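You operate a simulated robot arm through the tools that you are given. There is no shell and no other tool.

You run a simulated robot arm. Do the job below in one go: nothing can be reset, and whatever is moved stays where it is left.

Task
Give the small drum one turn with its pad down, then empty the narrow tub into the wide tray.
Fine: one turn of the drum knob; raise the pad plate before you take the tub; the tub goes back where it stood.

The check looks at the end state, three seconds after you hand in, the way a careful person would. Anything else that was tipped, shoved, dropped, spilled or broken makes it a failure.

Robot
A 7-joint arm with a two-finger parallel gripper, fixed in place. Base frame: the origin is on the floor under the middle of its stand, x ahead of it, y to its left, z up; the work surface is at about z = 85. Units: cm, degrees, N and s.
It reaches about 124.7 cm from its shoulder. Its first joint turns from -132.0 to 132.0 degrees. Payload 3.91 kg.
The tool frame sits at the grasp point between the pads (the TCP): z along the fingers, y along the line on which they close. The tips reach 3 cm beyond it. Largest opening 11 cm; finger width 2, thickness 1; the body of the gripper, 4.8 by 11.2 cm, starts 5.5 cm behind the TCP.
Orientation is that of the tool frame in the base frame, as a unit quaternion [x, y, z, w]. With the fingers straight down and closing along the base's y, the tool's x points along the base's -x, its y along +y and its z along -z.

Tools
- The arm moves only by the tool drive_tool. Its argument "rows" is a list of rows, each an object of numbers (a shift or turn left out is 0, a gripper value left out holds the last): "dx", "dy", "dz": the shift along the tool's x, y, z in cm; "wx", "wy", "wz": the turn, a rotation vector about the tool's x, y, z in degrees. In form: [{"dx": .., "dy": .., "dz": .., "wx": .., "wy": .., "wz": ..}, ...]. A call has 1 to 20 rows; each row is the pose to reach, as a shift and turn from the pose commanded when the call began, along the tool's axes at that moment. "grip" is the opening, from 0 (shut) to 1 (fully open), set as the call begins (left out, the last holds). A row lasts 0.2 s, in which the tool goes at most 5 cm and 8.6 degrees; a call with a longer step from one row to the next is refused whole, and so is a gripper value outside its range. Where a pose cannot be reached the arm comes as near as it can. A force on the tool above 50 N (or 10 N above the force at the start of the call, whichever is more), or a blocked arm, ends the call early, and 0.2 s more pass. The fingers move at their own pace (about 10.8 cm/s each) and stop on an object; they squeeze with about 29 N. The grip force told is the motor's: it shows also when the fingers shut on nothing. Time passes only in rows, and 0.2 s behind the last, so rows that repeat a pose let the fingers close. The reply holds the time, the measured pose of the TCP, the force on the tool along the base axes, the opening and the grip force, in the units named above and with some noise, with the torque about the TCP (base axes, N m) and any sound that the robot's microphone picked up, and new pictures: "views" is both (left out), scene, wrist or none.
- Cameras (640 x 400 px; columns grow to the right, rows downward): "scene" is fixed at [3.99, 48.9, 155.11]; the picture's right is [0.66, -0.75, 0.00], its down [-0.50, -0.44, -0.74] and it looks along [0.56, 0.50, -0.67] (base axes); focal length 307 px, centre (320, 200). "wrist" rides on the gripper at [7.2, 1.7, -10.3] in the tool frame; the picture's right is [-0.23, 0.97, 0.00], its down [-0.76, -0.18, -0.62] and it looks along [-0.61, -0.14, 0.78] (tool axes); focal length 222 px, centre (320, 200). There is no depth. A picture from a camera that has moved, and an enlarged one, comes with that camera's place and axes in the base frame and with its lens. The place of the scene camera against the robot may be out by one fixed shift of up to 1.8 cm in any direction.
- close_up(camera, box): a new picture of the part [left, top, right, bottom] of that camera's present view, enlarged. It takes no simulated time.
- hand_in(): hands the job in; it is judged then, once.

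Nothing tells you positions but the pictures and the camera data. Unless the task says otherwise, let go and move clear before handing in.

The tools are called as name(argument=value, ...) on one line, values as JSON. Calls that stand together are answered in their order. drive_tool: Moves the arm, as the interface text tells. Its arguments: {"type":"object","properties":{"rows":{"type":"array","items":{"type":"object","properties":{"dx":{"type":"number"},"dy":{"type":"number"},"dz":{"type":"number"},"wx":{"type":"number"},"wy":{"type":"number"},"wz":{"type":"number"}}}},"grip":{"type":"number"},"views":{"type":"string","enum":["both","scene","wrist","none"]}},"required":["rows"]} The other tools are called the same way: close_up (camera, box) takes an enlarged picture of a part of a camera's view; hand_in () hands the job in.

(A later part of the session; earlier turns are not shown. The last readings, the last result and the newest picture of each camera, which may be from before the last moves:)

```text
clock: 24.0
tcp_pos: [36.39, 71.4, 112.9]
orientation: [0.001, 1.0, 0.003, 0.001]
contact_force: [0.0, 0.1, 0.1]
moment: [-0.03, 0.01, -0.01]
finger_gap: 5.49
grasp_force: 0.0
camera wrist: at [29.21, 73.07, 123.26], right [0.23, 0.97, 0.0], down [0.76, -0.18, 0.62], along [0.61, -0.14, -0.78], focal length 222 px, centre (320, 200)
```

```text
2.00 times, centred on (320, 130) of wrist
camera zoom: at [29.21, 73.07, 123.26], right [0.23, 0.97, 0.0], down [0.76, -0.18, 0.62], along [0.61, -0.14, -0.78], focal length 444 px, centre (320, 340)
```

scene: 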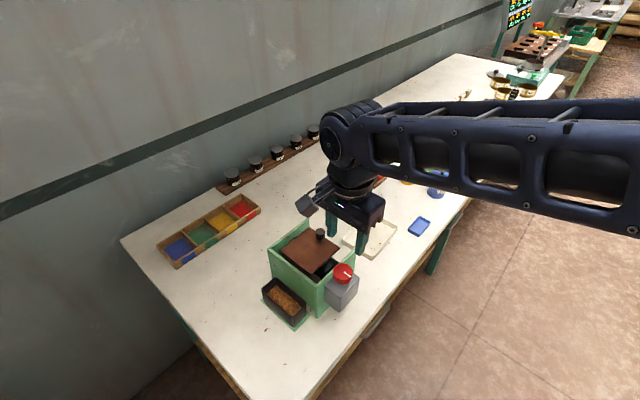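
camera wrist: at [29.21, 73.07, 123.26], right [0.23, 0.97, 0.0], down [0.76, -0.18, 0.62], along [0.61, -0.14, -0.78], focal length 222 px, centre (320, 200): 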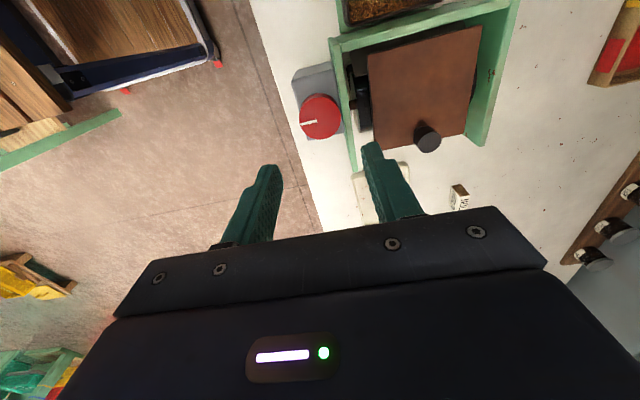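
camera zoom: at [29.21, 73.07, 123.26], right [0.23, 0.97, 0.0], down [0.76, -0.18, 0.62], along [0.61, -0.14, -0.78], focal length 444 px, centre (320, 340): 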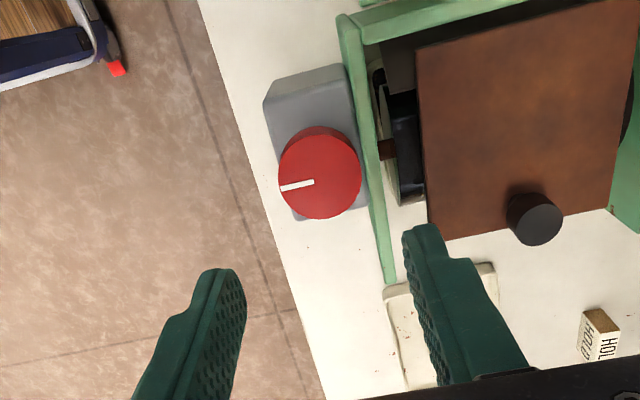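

The knob centre is confirmed near (36.6, 71.3) with a diameter of about 4.2 cm. I'll test how far the wrist can yaw from here.

drive_tool(rows=[{"dx": -0.2, "wz": -8.5}, {"dx": -0.2, "wz": -17}, {"dx": -0.2, "wz": -25.5}, {"dx": -0.2, "wz": -34}, {"dx": -0.2, "wz": -42.5}, {"dx": -0.2, "wz": -51}, {"dx": -0.2, "wz": -59.5}, {"dx": -0.2, "wz": -68}, {"dx": -0.2, "wz": -76.5}, {"dx": -0.2, "wz": -85}, {"dx": -0.2, "wz": -93}, {"dx": -0.2, "wz": -93}])

```text
clock: 26.6
tcp_pos: [36.65, 71.64, 113.17]
orientation: [0.725, -0.689, -0.001, -0.002]
contact_force: [-0.3, -0.3, 0.8]
moment: [-0.01, 0.03, 0.02]
finger_gap: 5.51
grasp_force: 0.1
camera wrist: at [35.37, 64.13, 123.46], right [-0.98, 0.18, 0.0], down [0.14, 0.77, 0.63], along [0.11, 0.62, -0.78], focal length 222 px, centre (320, 200)
```

scene: 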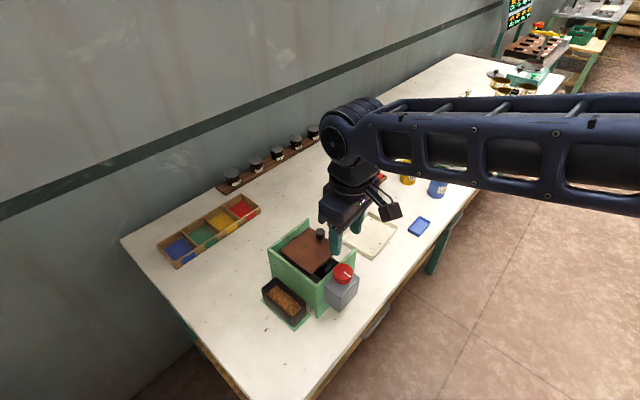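
wrist: 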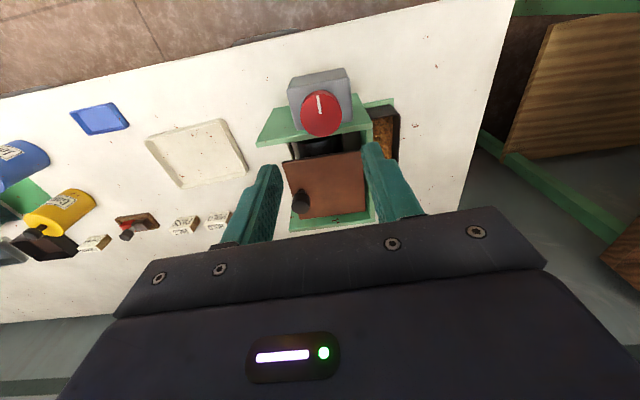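

Yaw −93° is reachable. I'll see how much further it goes.

drive_tool(rows=[{"wz": -8.5}, {"wz": -17}, {"wz": -25.5}, {"wz": -34}, {"wz": -42.5}, {"wz": -51}, {"wz": -59.5}, {"wz": -68}, {"wz": -76.5}, {"wz": -85}, {"wz": -85}])

```text
clock: 29.0
tcp_pos: [36.7, 71.7, 113.04]
orientation: [1.0, -0.018, 0.0, -0.003]
contact_force: [-0.2, 0.0, 1.3]
moment: [-0.01, 0.02, -0.02]
finger_gap: 5.49
grasp_force: 0.1
camera wrist: at [43.79, 69.59, 123.41], right [-0.26, -0.97, 0.0], down [-0.76, 0.2, 0.62], along [-0.6, 0.17, -0.78], focal length 222 px, centre (320, 200)
```

scene: 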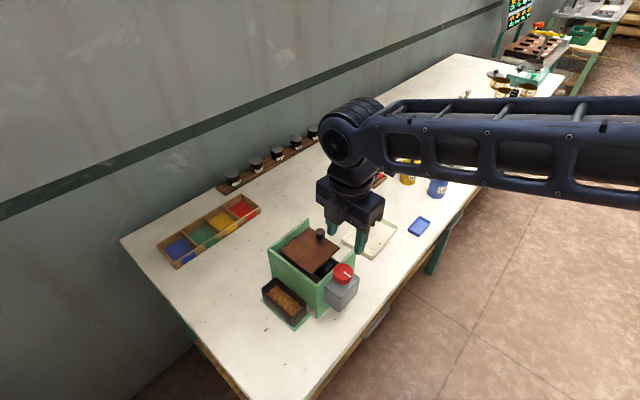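
wrist: 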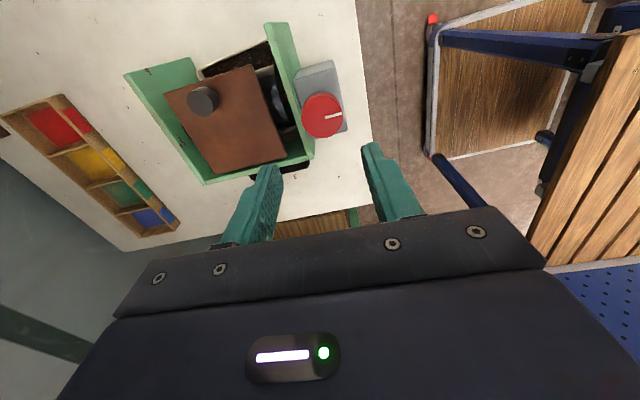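

The yaw reaches −178°, so I can grip here and turn clockwise over a long range. I'll zoom in to centre on the knob precisely.

close_up(camera="wrist", box=[270, 60, 370, 160])

drive_tool(rows=[{"dx": 0}], views="none")

drive_tool(rows=[{"dx": 0}], views="none")

```text
4.00 times, centred on (320, 110) of wrist
camera zoom: at [43.79, 69.59, 123.41], right [-0.26, -0.97, 0.0], down [-0.76, 0.2, 0.62], along [-0.6, 0.17, -0.78], focal length 888 px, centre (320, 560)
```

zoom: 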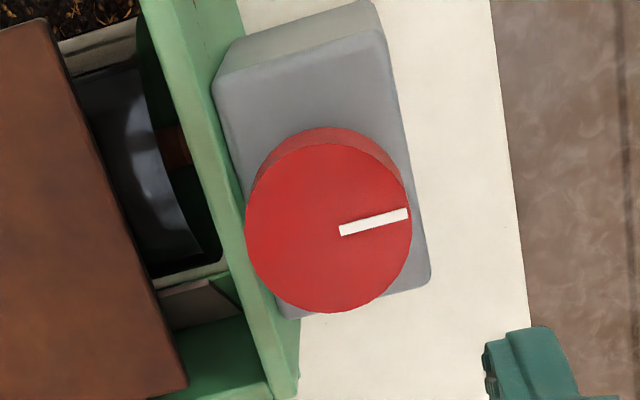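

```text
clock: 29.4
tcp_pos: [36.64, 71.77, 113.03]
orientation: [1.0, -0.019, 0.0, -0.002]
contact_force: [0.4, -0.1, 0.6]
moment: [0.0, 0.02, 0.01]
finger_gap: 5.52
grasp_force: 0.0
```

```text
clock: 29.8
tcp_pos: [36.68, 71.71, 113.06]
orientation: [1.0, -0.019, -0.001, -0.003]
contact_force: [0.3, -0.5, 0.4]
moment: [-0.03, 0.01, -0.02]
finger_gap: 5.51
grasp_force: 0.0
```

The offset is small: tool x −0.1, y +0.18. I'll descend partway and re-check.

drive_tool(rows=[{"dx": -0.1, "dy": 0.18, "dz": 3}, {"dx": -0.1, "dy": 0.18, "dz": 6}, {"dx": -0.1, "dy": 0.18, "dz": 7.5}, {"dx": -0.1, "dy": 0.18, "dz": 7.5}], views="wrist")

close_up(camera="wrist", box=[240, 80, 400, 220])

```text
clock: 30.8
tcp_pos: [36.62, 71.62, 105.47]
orientation: [1.0, -0.019, 0.001, -0.003]
contact_force: [0.1, -0.1, -0.1]
moment: [0.0, 0.01, -0.01]
finger_gap: 5.5
grasp_force: 0.1
camera wrist: at [43.78, 69.47, 115.95], right [-0.26, -0.96, 0.0], down [-0.75, 0.2, 0.62], along [-0.6, 0.17, -0.78], focal length 222 px, centre (320, 200)
```

wrist: 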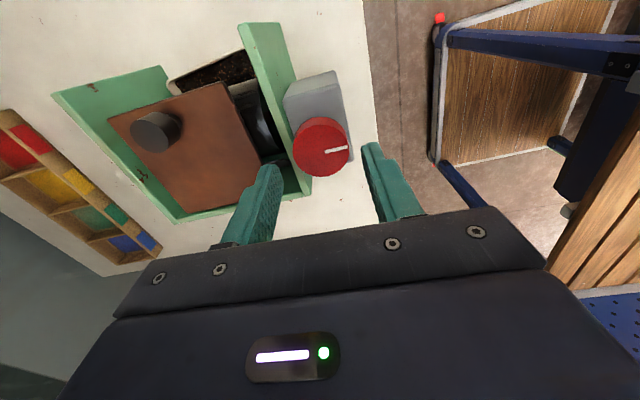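

```text
2.86 times, centred on (320, 150) of wrist
camera zoom: at [43.78, 69.47, 115.95], right [-0.26, -0.96, 0.0], down [-0.75, 0.2, 0.62], along [-0.6, 0.17, -0.78], focal length 635 px, centre (320, 343)
```

zoom: 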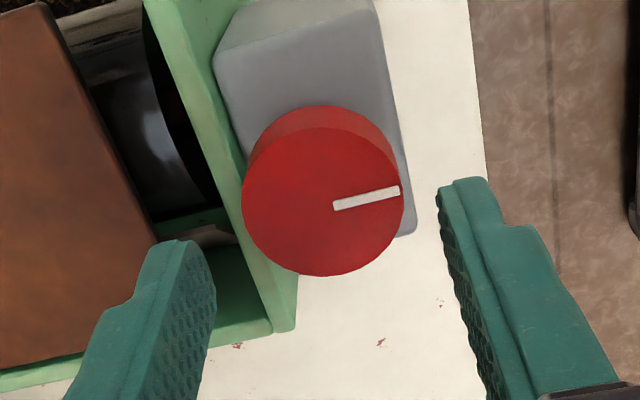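

It's centred within 0.1 cm, with the knob top at about z 100.8. I'll go down so the tips sit at about z 99, above the side plate, and then close on the knob.

drive_tool(rows=[{"dy": 0.06, "dz": 1.5}, {"dy": 0.06, "dz": 3.0}, {"dy": 0.06, "dz": 3.4}, {"dy": 0.06, "dz": 3.4}], views="none")

drive_tool(rows=[{"dx": 0}, {"dx": 0}, {"dx": 0}], grip=0.28, views="wrist")

close_up(camera="wrist", box=[240, 80, 400, 220])

```text
clock: 31.8
tcp_pos: [36.51, 71.56, 102.06]
orientation: [1.0, -0.018, 0.001, -0.002]
contact_force: [-0.7, 0.4, 0.6]
moment: [-0.03, 0.01, 0.01]
finger_gap: 5.5
grasp_force: 0.1
```

```text
clock: 32.6
tcp_pos: [36.6, 71.6, 102.04]
orientation: [1.0, -0.018, 0.0, -0.003]
contact_force: [1.1, 9.2, -2.1]
moment: [0.17, -0.13, -0.01]
finger_gap: 4.18
grasp_force: 44.6
camera wrist: at [43.77, 69.42, 112.5], right [-0.26, -0.96, 0.0], down [-0.75, 0.2, 0.62], along [-0.6, 0.17, -0.78], focal length 222 px, centre (320, 200)
```

wrist: 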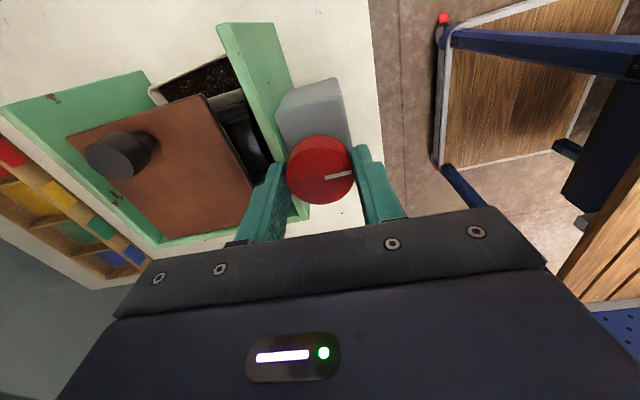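

```text
2.86 times, centred on (320, 150) of wrist
camera zoom: at [43.77, 69.42, 112.5], right [-0.26, -0.96, 0.0], down [-0.75, 0.2, 0.62], along [-0.6, 0.17, -0.78], focal length 635 px, centre (320, 343)
```

zoom: 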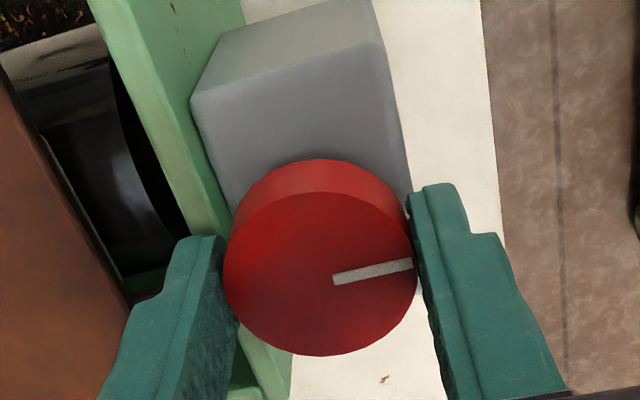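

The knob is gripped at 4.18 cm. I'll turn a little clockwise first to check torque, tick motion and any sound.

drive_tool(rows=[{"wz": 5}, {"wz": 10}, {"wz": 15}, {"wz": 20}], views="none")

close_up(camera="wrist", box=[240, 80, 400, 220])

close_up(camera="scene", box=[280, 200, 390, 320])

```text
clock: 33.6
tcp_pos: [36.59, 71.52, 101.96]
orientation: [0.981, -0.193, -0.001, -0.001]
contact_force: [10.9, 15.7, -7.2]
moment: [0.64, 0.02, 0.02]
finger_gap: 4.17
grasp_force: 45.2
```

```text
2.86 times, centred on (320, 150) of wrist
camera zoom: at [42.66, 67.06, 112.49], right [-0.58, -0.82, 0.0], down [-0.64, 0.45, 0.62], along [-0.51, 0.36, -0.78], focal length 635 px, centre (320, 343)
```

zoom: 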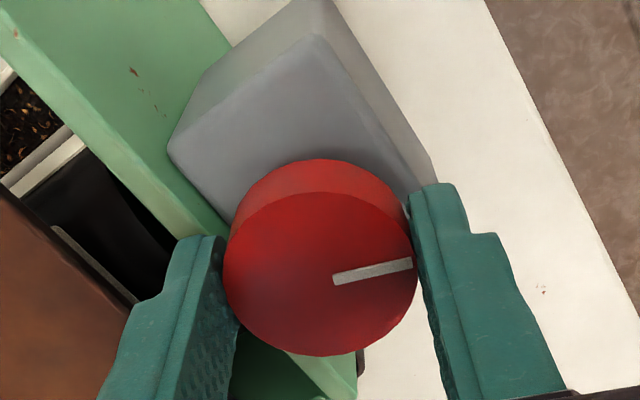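

```text
3.33 times, centred on (335, 260) of scene
camera zoom: at [3.99, 48.9, 155.11], right [0.66, -0.75, 0.0], down [-0.5, -0.44, -0.74], along [0.56, 0.5, -0.67], focal length 1024 px, centre (270, 0)
```

zoom: 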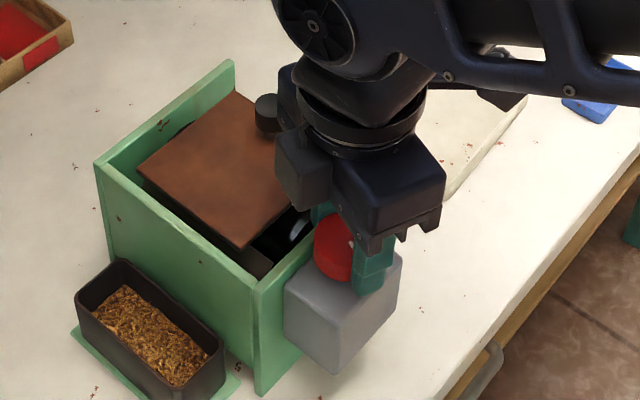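

The knob turns firmly with the gripper, 20° so far. Continuing.

drive_tool(rows=[{"wz": 6}, {"wz": 12}, {"wz": 18}, {"wz": 24}, {"wz": 30}, {"wz": 36}, {"wz": 42}, {"wz": 48}, {"wz": 54}, {"wz": 60}, {"wz": 66}, {"wz": 70}], views="wrist")

```text
clock: 36.2
tcp_pos: [36.44, 71.52, 102.22]
orientation: [-0.694, 0.72, 0.002, 0.002]
contact_force: [21.8, 17.2, 1.4]
moment: [-0.33, -0.57, 0.0]
finger_gap: 4.18
grasp_force: 44.4
camera wrist: at [34.58, 64.16, 112.48], right [-0.96, 0.26, 0.0], down [0.21, 0.75, 0.63], along [0.17, 0.6, -0.78], focal length 222 px, centre (320, 200)
```

wrist: 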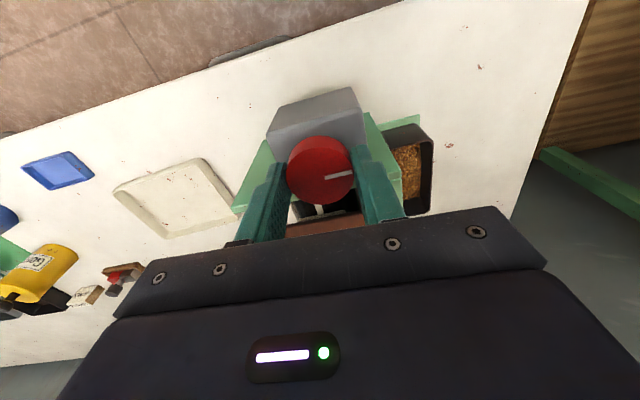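

90° is done and the lateral force is about 28 N. I'll relieve it while turning further.

drive_tool(rows=[{"dx": -0.08, "dy": -0.1, "wz": 5}, {"dx": -0.12, "dy": -0.15, "wz": 11}, {"dx": -0.12, "dy": -0.15, "wz": 17}, {"dx": -0.12, "dy": -0.15, "wz": 23}, {"dx": -0.12, "dy": -0.15, "wz": 29}, {"dx": -0.12, "dy": -0.15, "wz": 35}, {"dx": -0.12, "dy": -0.15, "wz": 41}, {"dx": -0.12, "dy": -0.15, "wz": 47}, {"dx": -0.12, "dy": -0.15, "wz": 53}, {"dx": -0.12, "dy": -0.15, "wz": 59}, {"dx": -0.12, "dy": -0.15, "wz": 65}, {"dx": -0.12, "dy": -0.15, "wz": 70}], views="wrist")

```text
clock: 38.8
tcp_pos: [36.42, 71.62, 102.04]
orientation: [-0.155, 0.988, 0.001, -0.001]
contact_force: [-26.3, -2.9, -22.4]
moment: [-0.26, 0.86, 0.02]
finger_gap: 4.15
grasp_force: 45.0
camera wrist: at [29.14, 70.78, 112.53], right [-0.08, 1.0, 0.0], down [0.78, 0.06, 0.62], along [0.62, 0.05, -0.78], focal length 222 px, centre (320, 200)
```

wrist: 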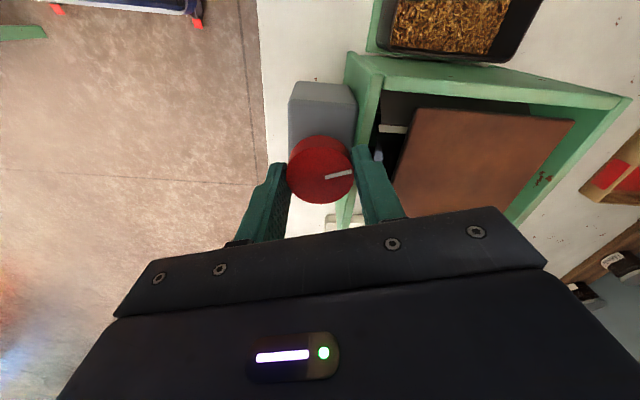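

160° is done and the tick is still fixed relative to the fingers. I'll relieve the forces and keep turning past the neutral yaw.

drive_tool(rows=[{"dx": 0.1, "dy": 0.03, "dz": 0.06, "wz": 5}, {"dx": 0.19, "dy": 0.06, "dz": 0.12, "wz": 11}, {"dx": 0.19, "dy": 0.06, "dz": 0.12, "wz": 17}, {"dx": 0.19, "dy": 0.06, "dz": 0.12, "wz": 23}, {"dx": 0.19, "dy": 0.06, "dz": 0.12, "wz": 29}, {"dx": 0.19, "dy": 0.06, "dz": 0.12, "wz": 35}, {"dx": 0.19, "dy": 0.06, "dz": 0.12, "wz": 40}], views="wrist")

```text
clock: 40.4
tcp_pos: [36.54, 71.62, 102.13]
orientation: [0.193, 0.981, 0.003, 0.0]
contact_force: [-1.8, -7.7, 1.7]
moment: [-0.56, -0.64, 0.03]
finger_gap: 4.18
grasp_force: 45.2
camera wrist: at [30.48, 75.68, 112.56], right [0.58, 0.82, 0.0], down [0.64, -0.46, 0.62], along [0.51, -0.36, -0.78], focal length 222 px, centre (320, 200)
```

wrist: 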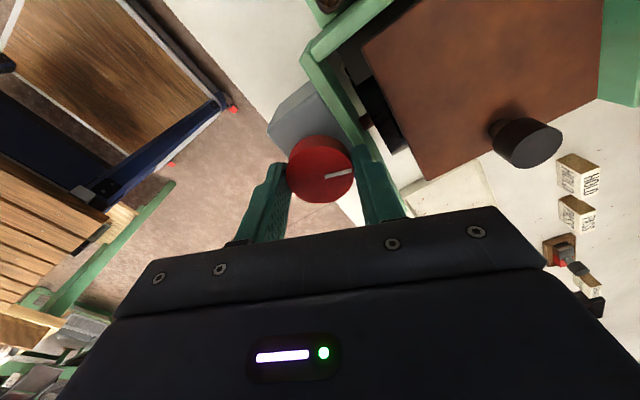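

200° is done with low forces. Continuing.

drive_tool(rows=[{"wz": 6}, {"wz": 12}, {"wz": 18}, {"wz": 24}, {"wz": 30}, {"wz": 36}, {"wz": 42}, {"wz": 48}, {"wz": 54}, {"wz": 60}], views="both")

```text
clock: 42.6
tcp_pos: [36.6, 71.62, 102.11]
orientation: [0.657, 0.753, 0.001, -0.001]
contact_force: [18.2, -3.7, 10.8]
moment: [0.53, -0.69, 0.02]
finger_gap: 4.18
grasp_force: 44.6
camera wrist: at [37.24, 78.79, 112.57], right [1.0, -0.09, 0.0], down [-0.07, -0.78, 0.62], along [-0.06, -0.62, -0.78], focal length 222 px, centre (320, 200)
```

scene: 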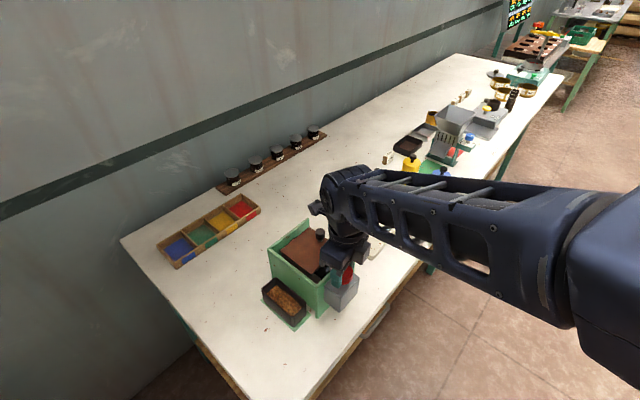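
wrist: 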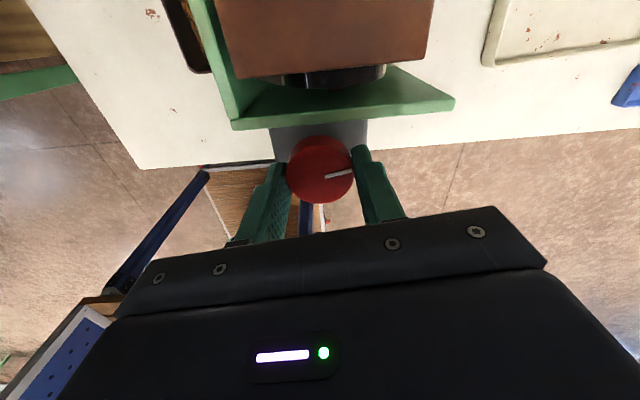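

260° is done and the wrist still has range. Continuing with slight force relief.

drive_tool(rows=[{"dy": 0.1, "dz": -0.05, "wz": 5}, {"dy": 0.1, "dz": -0.05, "wz": 10}, {"dy": 0.1, "dz": -0.05, "wz": 15}, {"dy": 0.1, "dz": -0.05, "wz": 20}, {"dy": 0.1, "dz": -0.05, "wz": 25}, {"dy": 0.1, "dz": -0.05, "wz": 30}, {"dy": 0.1, "dz": -0.05, "wz": 35}, {"dy": 0.1, "dz": -0.05, "wz": 40}], views="both")

```text
clock: 44.4
tcp_pos: [36.47, 71.46, 101.86]
orientation: [0.876, 0.483, 0.002, -0.002]
contact_force: [1.5, -10.5, 19.2]
moment: [0.18, -0.41, -0.02]
finger_gap: 4.19
grasp_force: 44.9
camera wrist: at [41.84, 76.62, 112.55], right [0.7, -0.71, 0.0], down [-0.56, -0.55, 0.62], along [-0.44, -0.43, -0.78], focal length 222 px, centre (320, 200)
```

scene: 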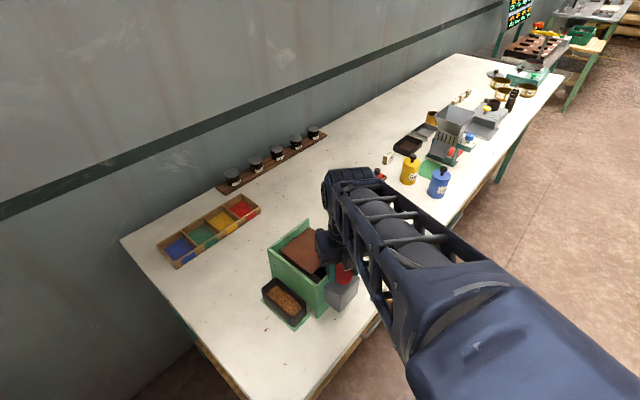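
wrist: 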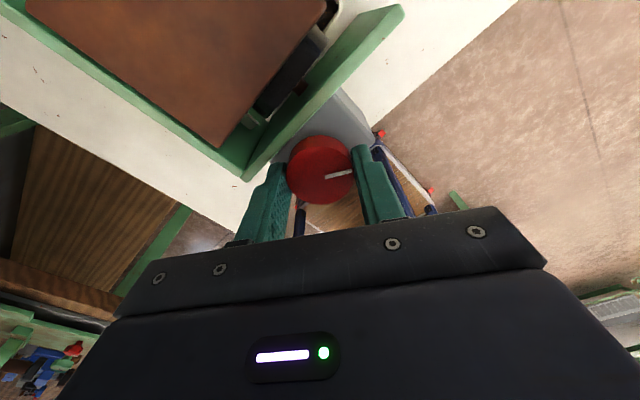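

300° is done. The elbow is swinging, so I'll continue in smaller steps.

drive_tool(rows=[{"dx": -0.05, "dy": 0.04, "dz": -0.08, "wz": 5}, {"dx": -0.05, "dy": 0.04, "dz": -0.08, "wz": 10}, {"dx": -0.05, "dy": 0.04, "dz": -0.08, "wz": 15}, {"dx": -0.05, "dy": 0.04, "dz": -0.08, "wz": 20}, {"dx": -0.05, "dy": 0.04, "dz": -0.08, "wz": 25}, {"dx": -0.05, "dy": 0.04, "dz": -0.08, "wz": 30}], views="both")

```text
clock: 45.4
tcp_pos: [36.55, 71.41, 102.57]
orientation: [0.94, 0.341, -0.007, -0.011]
contact_force: [6.4, 22.7, -8.2]
moment: [-0.13, -1.17, 0.0]
finger_gap: 4.18
grasp_force: 44.5
stopped in row 4: the force on the tool passed its limit at 123 N (the readings are from after the stop); the commanded pose is now the measured one
camera wrist: at [43.41, 74.54, 112.92], right [0.45, -0.89, -0.02], down [-0.68, -0.36, 0.63], along [-0.57, -0.27, -0.77], focal length 222 px, centre (320, 200)
```

scene: 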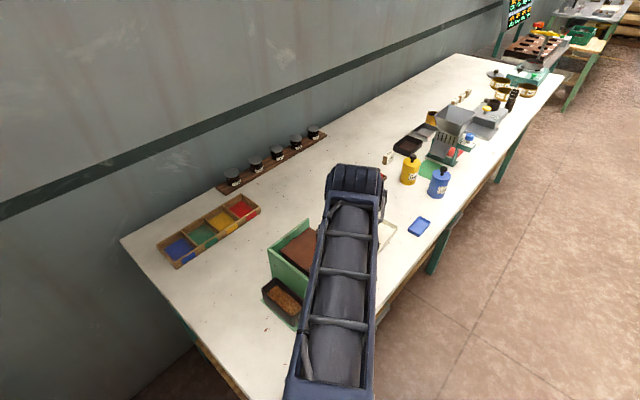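
wrist: 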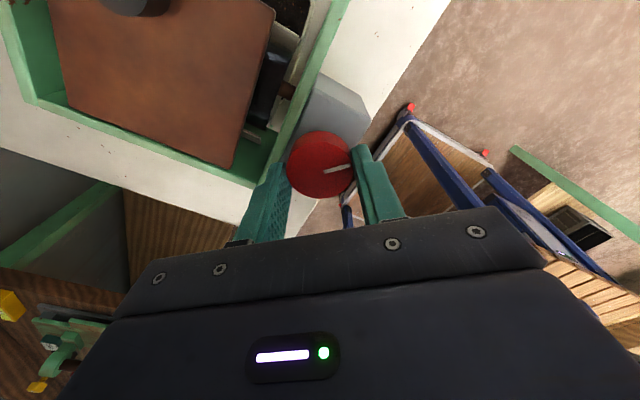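

A force spike stopped the turn at about 318°, because the arm was reconfiguring near its limit. I'll let go, lift off and inspect before finishing the last part with a fresh grip.

drive_tool(rows=[{"dx": 0}, {"dx": 0}], grip=0.5, views="none")

drive_tool(rows=[{"dz": -1.5}, {"dz": -3}, {"dz": -5}, {"dz": -7}, {"dz": -9}, {"dz": -11}, {"dz": -11}], views="both")

close_up(camera="wrist", box=[220, 30, 420, 180])

```text
clock: 46.0
tcp_pos: [36.38, 71.38, 102.76]
orientation: [0.94, 0.341, -0.007, -0.011]
contact_force: [-0.2, 0.3, -0.8]
moment: [0.01, -0.02, 0.0]
finger_gap: 5.48
grasp_force: 0.0
```

```text
clock: 47.5
tcp_pos: [36.87, 71.38, 113.99]
orientation: [0.94, 0.342, -0.008, -0.011]
contact_force: [0.3, -0.1, 0.2]
moment: [0.03, 0.0, 0.0]
finger_gap: 5.53
grasp_force: 0.1
camera wrist: at [43.78, 74.41, 124.13], right [0.45, -0.89, -0.02], down [-0.68, -0.36, 0.63], along [-0.57, -0.27, -0.77], focal length 222 px, centre (320, 200)
```

scene: 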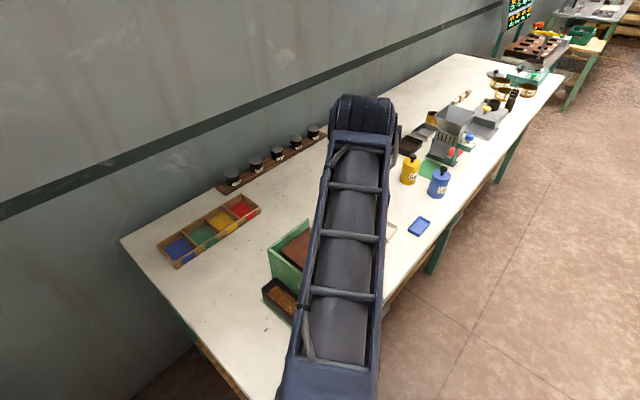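
wrist: 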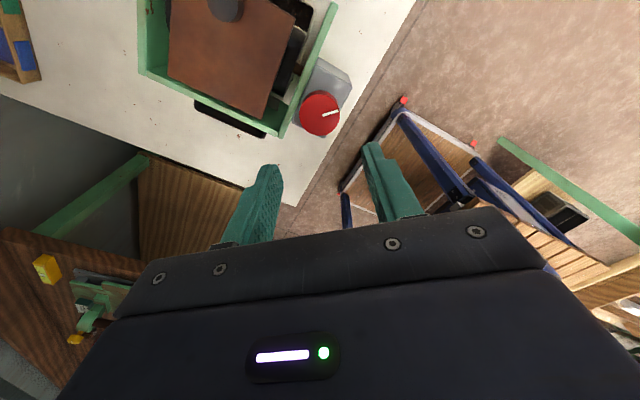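

```text
2.67 times, centred on (320, 105) of wrist
camera zoom: at [43.78, 74.41, 124.13], right [0.45, -0.89, -0.02], down [-0.68, -0.36, 0.63], along [-0.57, -0.27, -0.77], focal length 592 px, centre (320, 453)
```

zoom: 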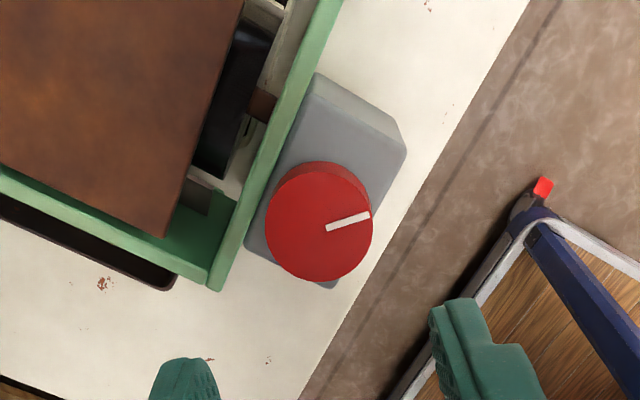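

The tick now points near −45° (it was −90°), so roughly 314–318° of the turn is done. I'll unwind the wrist back to yaw 0 up here and regrip for the remainder.

drive_tool(rows=[{"wz": -8}, {"wz": -16}, {"wz": -24}, {"wz": -32}, {"wz": -40}, {"wz": -48}, {"wz": -56}, {"wz": -64}, {"wz": -72}, {"wz": -80}, {"wz": -88}, {"wz": -96}, {"wz": -104}, {"wz": -112}, {"wz": -120}, {"wz": -128}, {"wz": -136}, {"wz": -140}, {"wz": -140}], views="both")

```text
clock: 51.5
tcp_pos: [36.77, 71.05, 113.56]
orientation: [0.0, 1.0, 0.008, -0.01]
contact_force: [0.3, -0.3, -0.1]
moment: [-0.02, 0.03, 0.02]
finger_gap: 5.49
grasp_force: 0.0
camera wrist: at [29.79, 72.51, 124.21], right [0.23, 0.97, 0.01], down [0.77, -0.19, 0.6], along [0.59, -0.13, -0.8], focal length 222 px, centre (320, 200)
```

scene: 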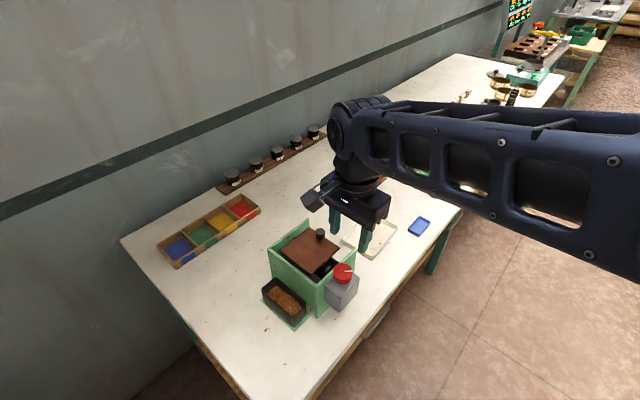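
wrist: 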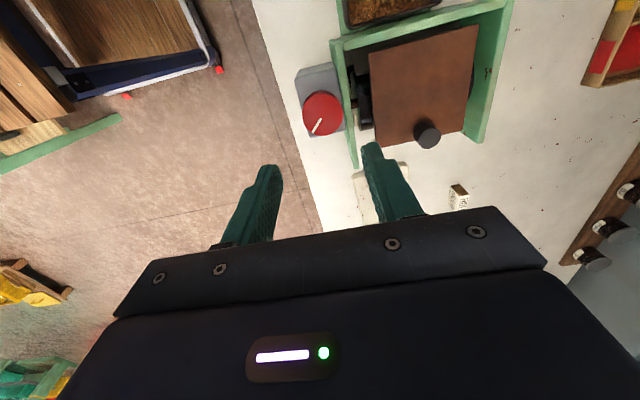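

I'm correcting the small residual tilt and checking centring over the knob.

drive_tool(rows=[{"wx": 0.92, "wy": -1.15}, {"wx": 0.92, "wy": -1.15}], views="none")

close_up(camera="wrist", box=[270, 60, 370, 160])

```text
clock: 52.1
tcp_pos: [36.73, 71.18, 113.58]
orientation: [0.001, 1.0, 0.0, -0.001]
contact_force: [-0.1, 0.5, 0.3]
moment: [0.02, 0.0, 0.03]
finger_gap: 5.51
grasp_force: 0.1
```

```text
4.00 times, centred on (320, 110) of wrist
camera zoom: at [29.51, 72.73, 124.08], right [0.23, 0.97, 0.0], down [0.76, -0.18, 0.62], along [0.61, -0.14, -0.78], focal length 888 px, centre (320, 560)
```

zoom: 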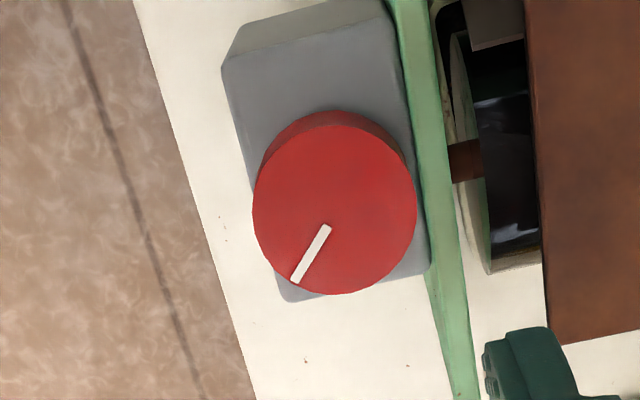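

The tick is at about −44°, so about 46° of clockwise turn remains to reach the start mark. I'm re-centring, descending and gripping.

drive_tool(rows=[{"dx": 0.13, "dy": 0.37, "dz": 3}, {"dx": 0.13, "dy": 0.37, "dz": 6}, {"dx": 0.13, "dy": 0.37, "dz": 8}, {"dx": 0.13, "dy": 0.37, "dz": 8}], views="none")

close_up(camera="wrist", box=[240, 80, 400, 220])

```text
clock: 53.1
tcp_pos: [36.63, 71.58, 105.69]
orientation: [0.001, 1.0, 0.0, -0.001]
contact_force: [0.2, 0.7, 0.1]
moment: [0.03, 0.04, 0.0]
finger_gap: 5.5
grasp_force: 0.1
```

```text
2.86 times, centred on (320, 150) of wrist
camera zoom: at [29.35, 73.06, 116.09], right [0.23, 0.97, 0.0], down [0.76, -0.18, 0.62], along [0.61, -0.14, -0.78], focal length 635 px, centre (320, 343)
```

zoom: 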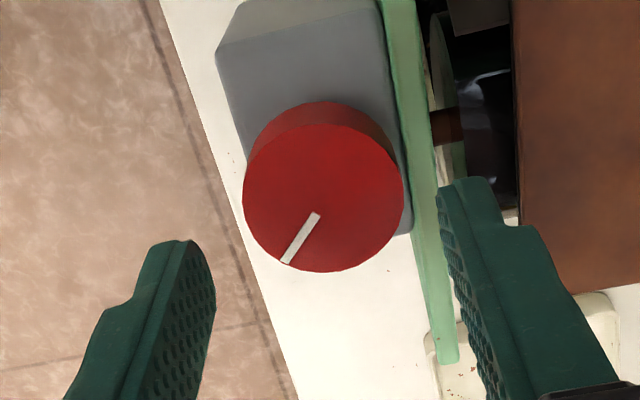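

Centring is good. I'll do the final descent and grip.

drive_tool(rows=[{"dy": 0.06, "dz": 1.5}, {"dy": 0.06, "dz": 3.0}, {"dy": 0.06, "dz": 3.6}, {"dy": 0.06, "dz": 3.6}], views="none")

drive_tool(rows=[{"dx": 0}, {"dx": 0}, {"dx": 0}], grip=0.28, views="none")

drive_tool(rows=[{"wz": 5}, {"wz": 10}, {"wz": 15}, {"wz": 20}, {"wz": 25}, {"wz": 30}, {"wz": 35}, {"wz": 40}, {"wz": 44}, {"wz": 44}], views="wrist")

close_up(camera="wrist", box=[240, 80, 400, 220])

```text
clock: 54.1
tcp_pos: [36.64, 71.63, 102.11]
orientation: [0.001, 1.0, 0.0, -0.001]
contact_force: [0.6, -0.9, -0.4]
moment: [0.0, 0.01, 0.0]
finger_gap: 5.5
grasp_force: 0.1
```

```text
clock: 55.0
tcp_pos: [36.62, 71.6, 102.18]
orientation: [0.001, 1.0, -0.001, -0.001]
contact_force: [-3.6, -19.9, -1.3]
moment: [-0.63, 0.12, 0.04]
finger_gap: 4.18
grasp_force: 45.4
```

```text
clock: 57.1
tcp_pos: [36.68, 71.61, 102.05]
orientation: [0.375, 0.927, 0.001, -0.001]
contact_force: [-5.4, -13.8, 8.2]
moment: [0.55, 0.86, 0.03]
finger_gap: 4.15
grasp_force: 45.0
camera wrist: at [32.6, 77.65, 112.55], right [0.84, 0.54, 0.0], down [0.42, -0.66, 0.62], along [0.34, -0.52, -0.78], focal length 222 px, centre (320, 200)
```

wrist: 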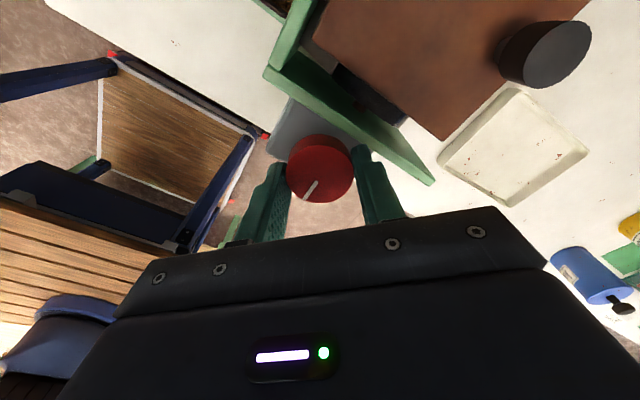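

```text
2.86 times, centred on (320, 150) of wrist
camera zoom: at [32.6, 77.65, 112.55], right [0.84, 0.54, 0.0], down [0.42, -0.66, 0.62], along [0.34, -0.52, -0.78], focal length 635 px, centre (320, 343)
```

zoom: 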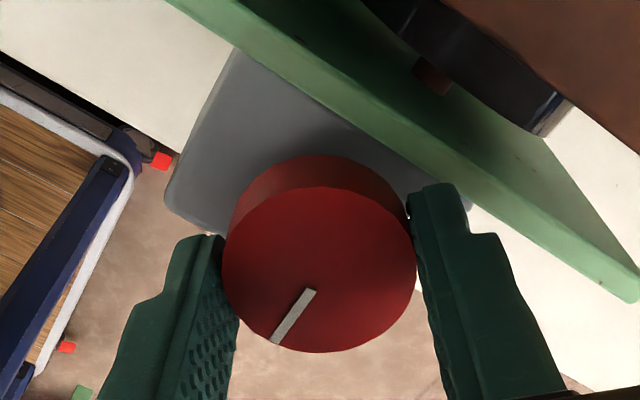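

The tick now points at about −88.6°. I'll add 2° to match the start mark exactly, then release and lift.

drive_tool(rows=[{"wz": 2}, {"wz": 2}], views="none")

drive_tool(rows=[{"dx": 0}, {"dx": 0}], grip=0.5, views="none")

drive_tool(rows=[{"dz": -1.5}, {"dz": -3}, {"dz": -6}, {"dz": -9}, {"dz": -12}, {"dz": -12, "wz": -8}, {"dz": -12, "wz": -16}, {"dz": -12, "wz": -24}, {"dz": -12, "wz": -32}, {"dz": -12, "wz": -40}, {"dz": -12, "wz": -46}, {"dz": -12, "wz": -46}], views="both")

close_up(camera="wrist", box=[270, 60, 370, 160])

close_up(camera="scene", box=[250, 190, 390, 330])

```text
clock: 57.8
tcp_pos: [36.42, 71.47, 102.18]
orientation: [0.391, 0.92, 0.001, -0.001]
contact_force: [-6.9, -4.8, 6.5]
moment: [0.68, 0.73, 0.01]
finger_gap: 4.16
grasp_force: 44.6
```

```text
clock: 58.4
tcp_pos: [36.59, 71.51, 102.11]
orientation: [0.392, 0.92, 0.0, 0.0]
contact_force: [-1.0, -0.7, -0.6]
moment: [0.0, -0.03, -0.03]
finger_gap: 5.54
grasp_force: 0.2
```

```text
clock: 61.0
tcp_pos: [36.74, 71.66, 113.98]
orientation: [0.0, 1.0, 0.0, -0.001]
contact_force: [-0.3, 0.5, -1.3]
moment: [-0.01, -0.01, 0.03]
finger_gap: 5.51
grasp_force: 0.1
camera wrist: at [29.45, 73.18, 124.49], right [0.23, 0.97, 0.0], down [0.76, -0.18, 0.62], along [0.61, -0.14, -0.78], focal length 222 px, centre (320, 200)
```

scene: 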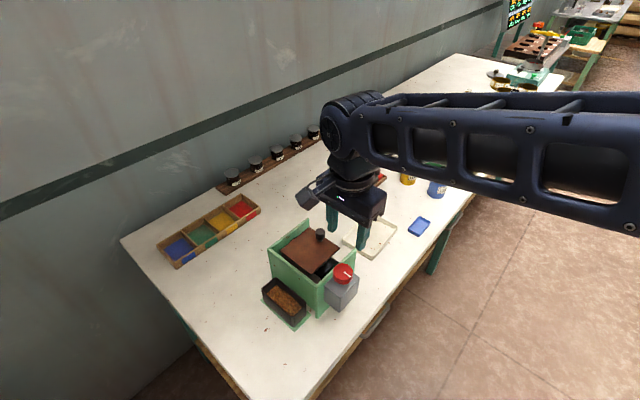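
wrist: 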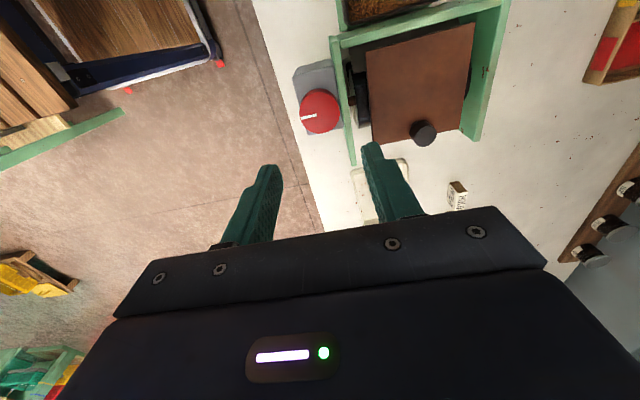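

```text
4.00 times, centred on (320, 110) of wrist
camera zoom: at [29.45, 73.18, 124.49], right [0.23, 0.97, 0.0], down [0.76, -0.18, 0.62], along [0.61, -0.14, -0.78], focal length 888 px, centre (320, 560)
```

zoom: 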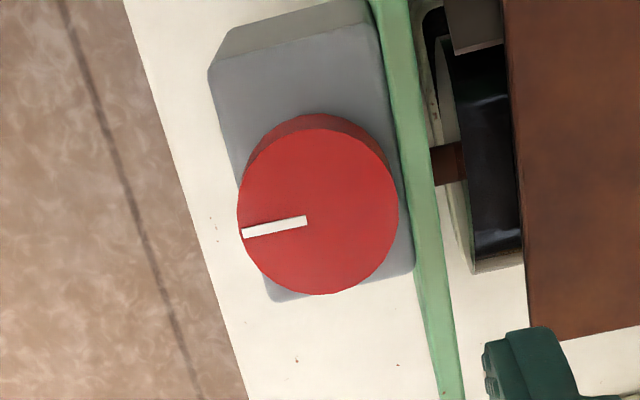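

```text
2.86 times, centred on (320, 260) of scene
camera zoom: at [3.99, 48.9, 155.11], right [0.66, -0.75, 0.0], down [-0.5, -0.44, -0.74], along [0.56, 0.5, -0.67], focal length 878 px, centre (320, 29)
```

zoom: 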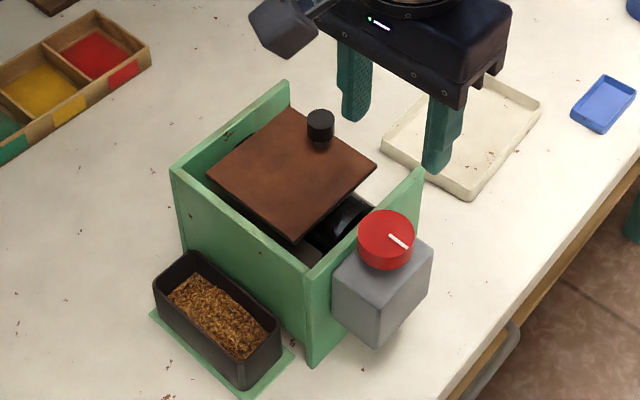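

The tick is back at its starting angle, so the drum has made one full turn with the pad still down. Next I'll raise the pad plate, moving first to a pre-grasp pose behind the handle with the tool tilted 30°.

drive_tool(rows=[{"dx": -2.4, "dy": 2.5, "dz": 0.8, "wy": 7.5}, {"dx": -4.8, "dy": 5.1, "dz": 1.6, "wy": 15}, {"dx": -7.2, "dy": 7.6, "dz": 2.5, "wy": 22.5}, {"dx": -9.7, "dy": 10.2, "dz": 3.5, "wy": 30}, {"dx": -9.7, "dy": 10.2, "dz": 3.5, "wy": 30}], views="wrist")

close_up(camera="wrist", box=[220, 30, 420, 220])

```text
clock: 62.1
tcp_pos: [46.48, 81.77, 110.38]
orientation: [0.0, 0.965, -0.001, -0.26]
contact_force: [-0.9, -0.1, 1.0]
moment: [0.02, -0.01, 0.02]
finger_gap: 5.5
grasp_force: 0.0
camera wrist: at [45.49, 83.37, 123.06], right [0.2, 0.97, -0.11], down [0.97, -0.18, 0.16], along [0.13, -0.14, -0.98], focal length 222 px, centre (320, 200)
```

wrist: 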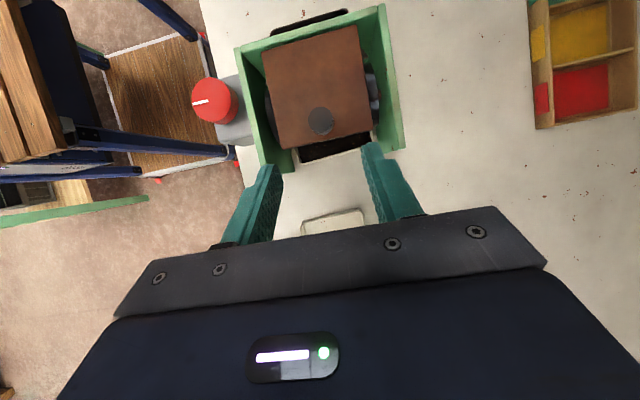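

```text
2.11 times, centred on (320, 125) of wrist
camera zoom: at [45.49, 83.37, 123.06], right [0.2, 0.97, -0.11], down [0.97, -0.18, 0.16], along [0.13, -0.14, -0.98], focal length 468 px, centre (320, 358)
```

zoom: 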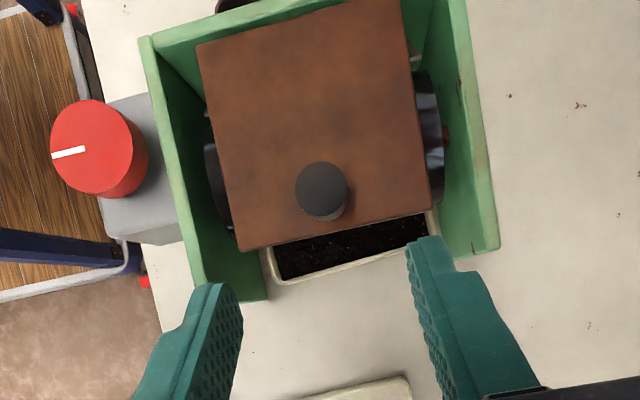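

The handle head is centred ahead of the fingers. I'm advancing to straddle it.

drive_tool(rows=[{"dy": 0.1, "dz": 3}, {"dy": 0.12, "dz": 6}, {"dy": 0.12, "dz": 8}, {"dy": 0.12, "dz": 8.75}, {"dy": 0.12, "dz": 8.75}], views="wrist")

close_up(camera="wrist", box=[220, 30, 420, 220])

close_up(camera="scene", box=[250, 190, 390, 330])

```text
clock: 63.4
tcp_pos: [42.16, 81.94, 102.9]
orientation: [0.001, 0.966, 0.0, -0.26]
contact_force: [0.4, -0.4, -0.1]
moment: [-0.01, -0.01, -0.03]
finger_gap: 5.52
grasp_force: 0.1
camera wrist: at [41.05, 83.47, 115.52], right [0.2, 0.97, -0.11], down [0.97, -0.18, 0.16], along [0.13, -0.14, -0.98], focal length 222 px, centre (320, 200)
```

wrist: 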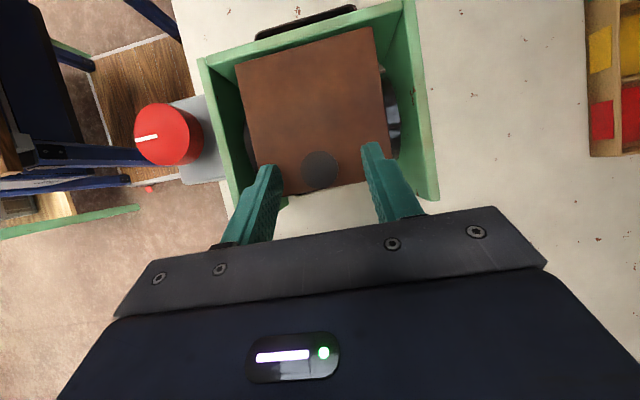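

```text
2.11 times, centred on (320, 125) of wrist
camera zoom: at [41.05, 83.47, 115.52], right [0.2, 0.97, -0.11], down [0.97, -0.18, 0.16], along [0.13, -0.14, -0.98], focal length 468 px, centre (320, 358)
```

zoom: 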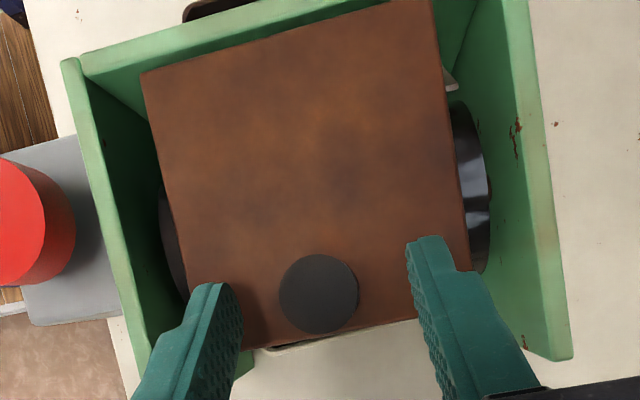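

```text
2.86 times, centred on (320, 260) of scene
camera zoom: at [3.99, 48.9, 155.11], right [0.66, -0.75, 0.0], down [-0.5, -0.44, -0.74], along [0.56, 0.5, -0.67], focal length 878 px, centre (320, 29)
```

zoom: 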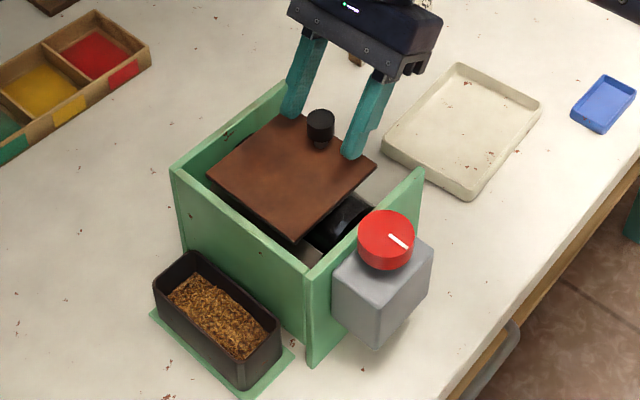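

The head is between the fingers. I'll close and swing the plate up along the arc, first half.

drive_tool(rows=[{"dx": 0}, {"dx": 0}, {"dx": 0}], grip=0.15, views="none")

drive_tool(rows=[{"dx": 0.65, "dz": -0.525, "wy": -2.85}, {"dx": 1.345, "dz": -0.99, "wy": -5.7}, {"dx": 2.083, "dz": -1.407, "wy": -8.55}, {"dx": 2.838, "dz": -1.756, "wy": -11.4}], views="both")

```text
clock: 64.2
tcp_pos: [42.07, 82.02, 102.81]
orientation: [0.002, 0.966, 0.0, -0.259]
contact_force: [3.2, 15.0, 1.0]
moment: [0.23, 0.04, -0.15]
finger_gap: 2.21
grasp_force: 44.8
```

```text
clock: 65.2
tcp_pos: [40.34, 82.04, 105.93]
orientation: [0.0, 0.987, -0.001, -0.163]
contact_force: [9.6, 3.6, -4.7]
moment: [0.04, -1.01, 0.01]
finger_gap: 2.25
grasp_force: 44.9
camera wrist: at [36.84, 83.55, 118.02], right [0.22, 0.97, -0.07], down [0.92, -0.18, 0.35], along [0.32, -0.14, -0.94], focal length 222 px, centre (320, 200)
```

scene: 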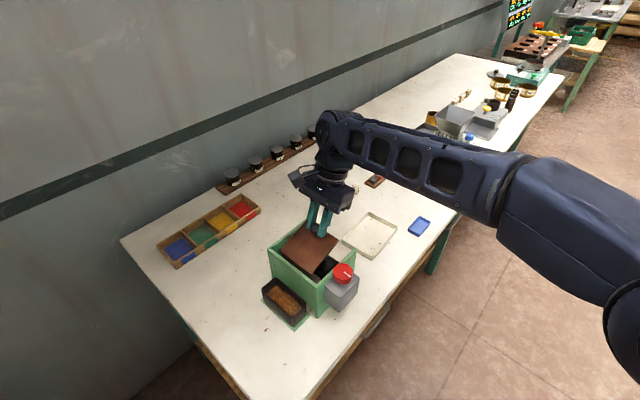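
wrist: 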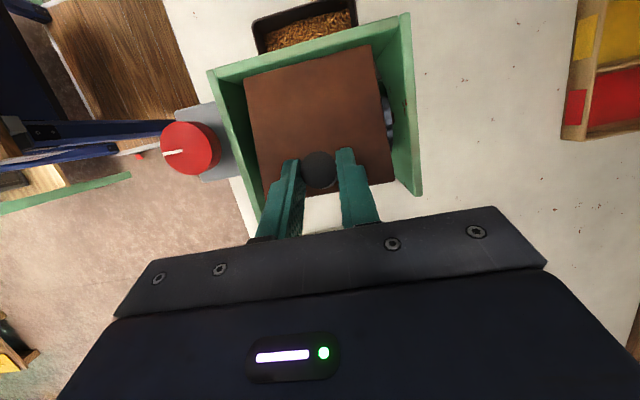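

The plate is lifting smoothly. Continuing the arc.

drive_tool(rows=[{"dx": 0.728, "dz": -0.441, "wy": -2.85}, {"dx": 1.486, "dz": -0.808, "wy": -5.7}, {"dx": 2.277, "dz": -1.123, "wy": -8.55}, {"dx": 3.087, "dz": -1.367, "wy": -11.4}, {"dx": 3.925, "dz": -1.539, "wy": -14.25}, {"dx": 4.765, "dz": -1.646, "wy": -17.1}, {"dx": 5.611, "dz": -1.688, "wy": -19.95}, {"dx": 6.475, "dz": -1.651, "wy": -22.8}], views="both")

```text
clock: 67.0
tcp_pos: [34.76, 82.05, 109.57]
orientation: [0.0, 0.999, 0.0, 0.036]
contact_force: [7.8, 15.9, -9.4]
moment: [0.39, -1.13, 0.04]
finger_gap: 2.24
grasp_force: 45.3
camera wrist: at [26.81, 83.54, 119.44], right [0.23, 0.97, 0.02], down [0.71, -0.18, 0.68], along [0.66, -0.14, -0.74], focal length 222 px, centre (320, 200)
```

scene: 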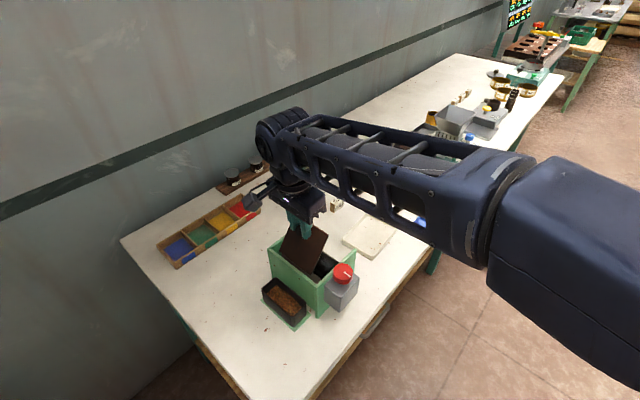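
wrist: 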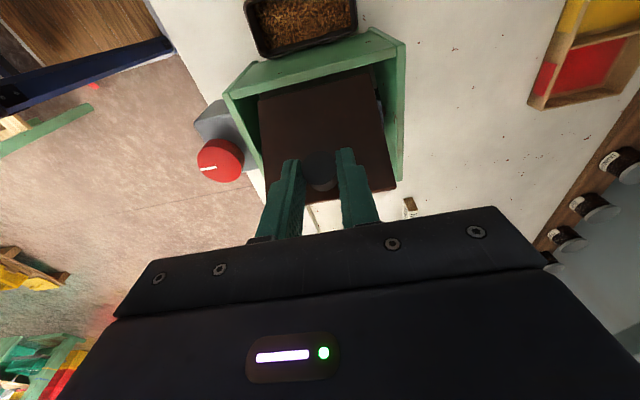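

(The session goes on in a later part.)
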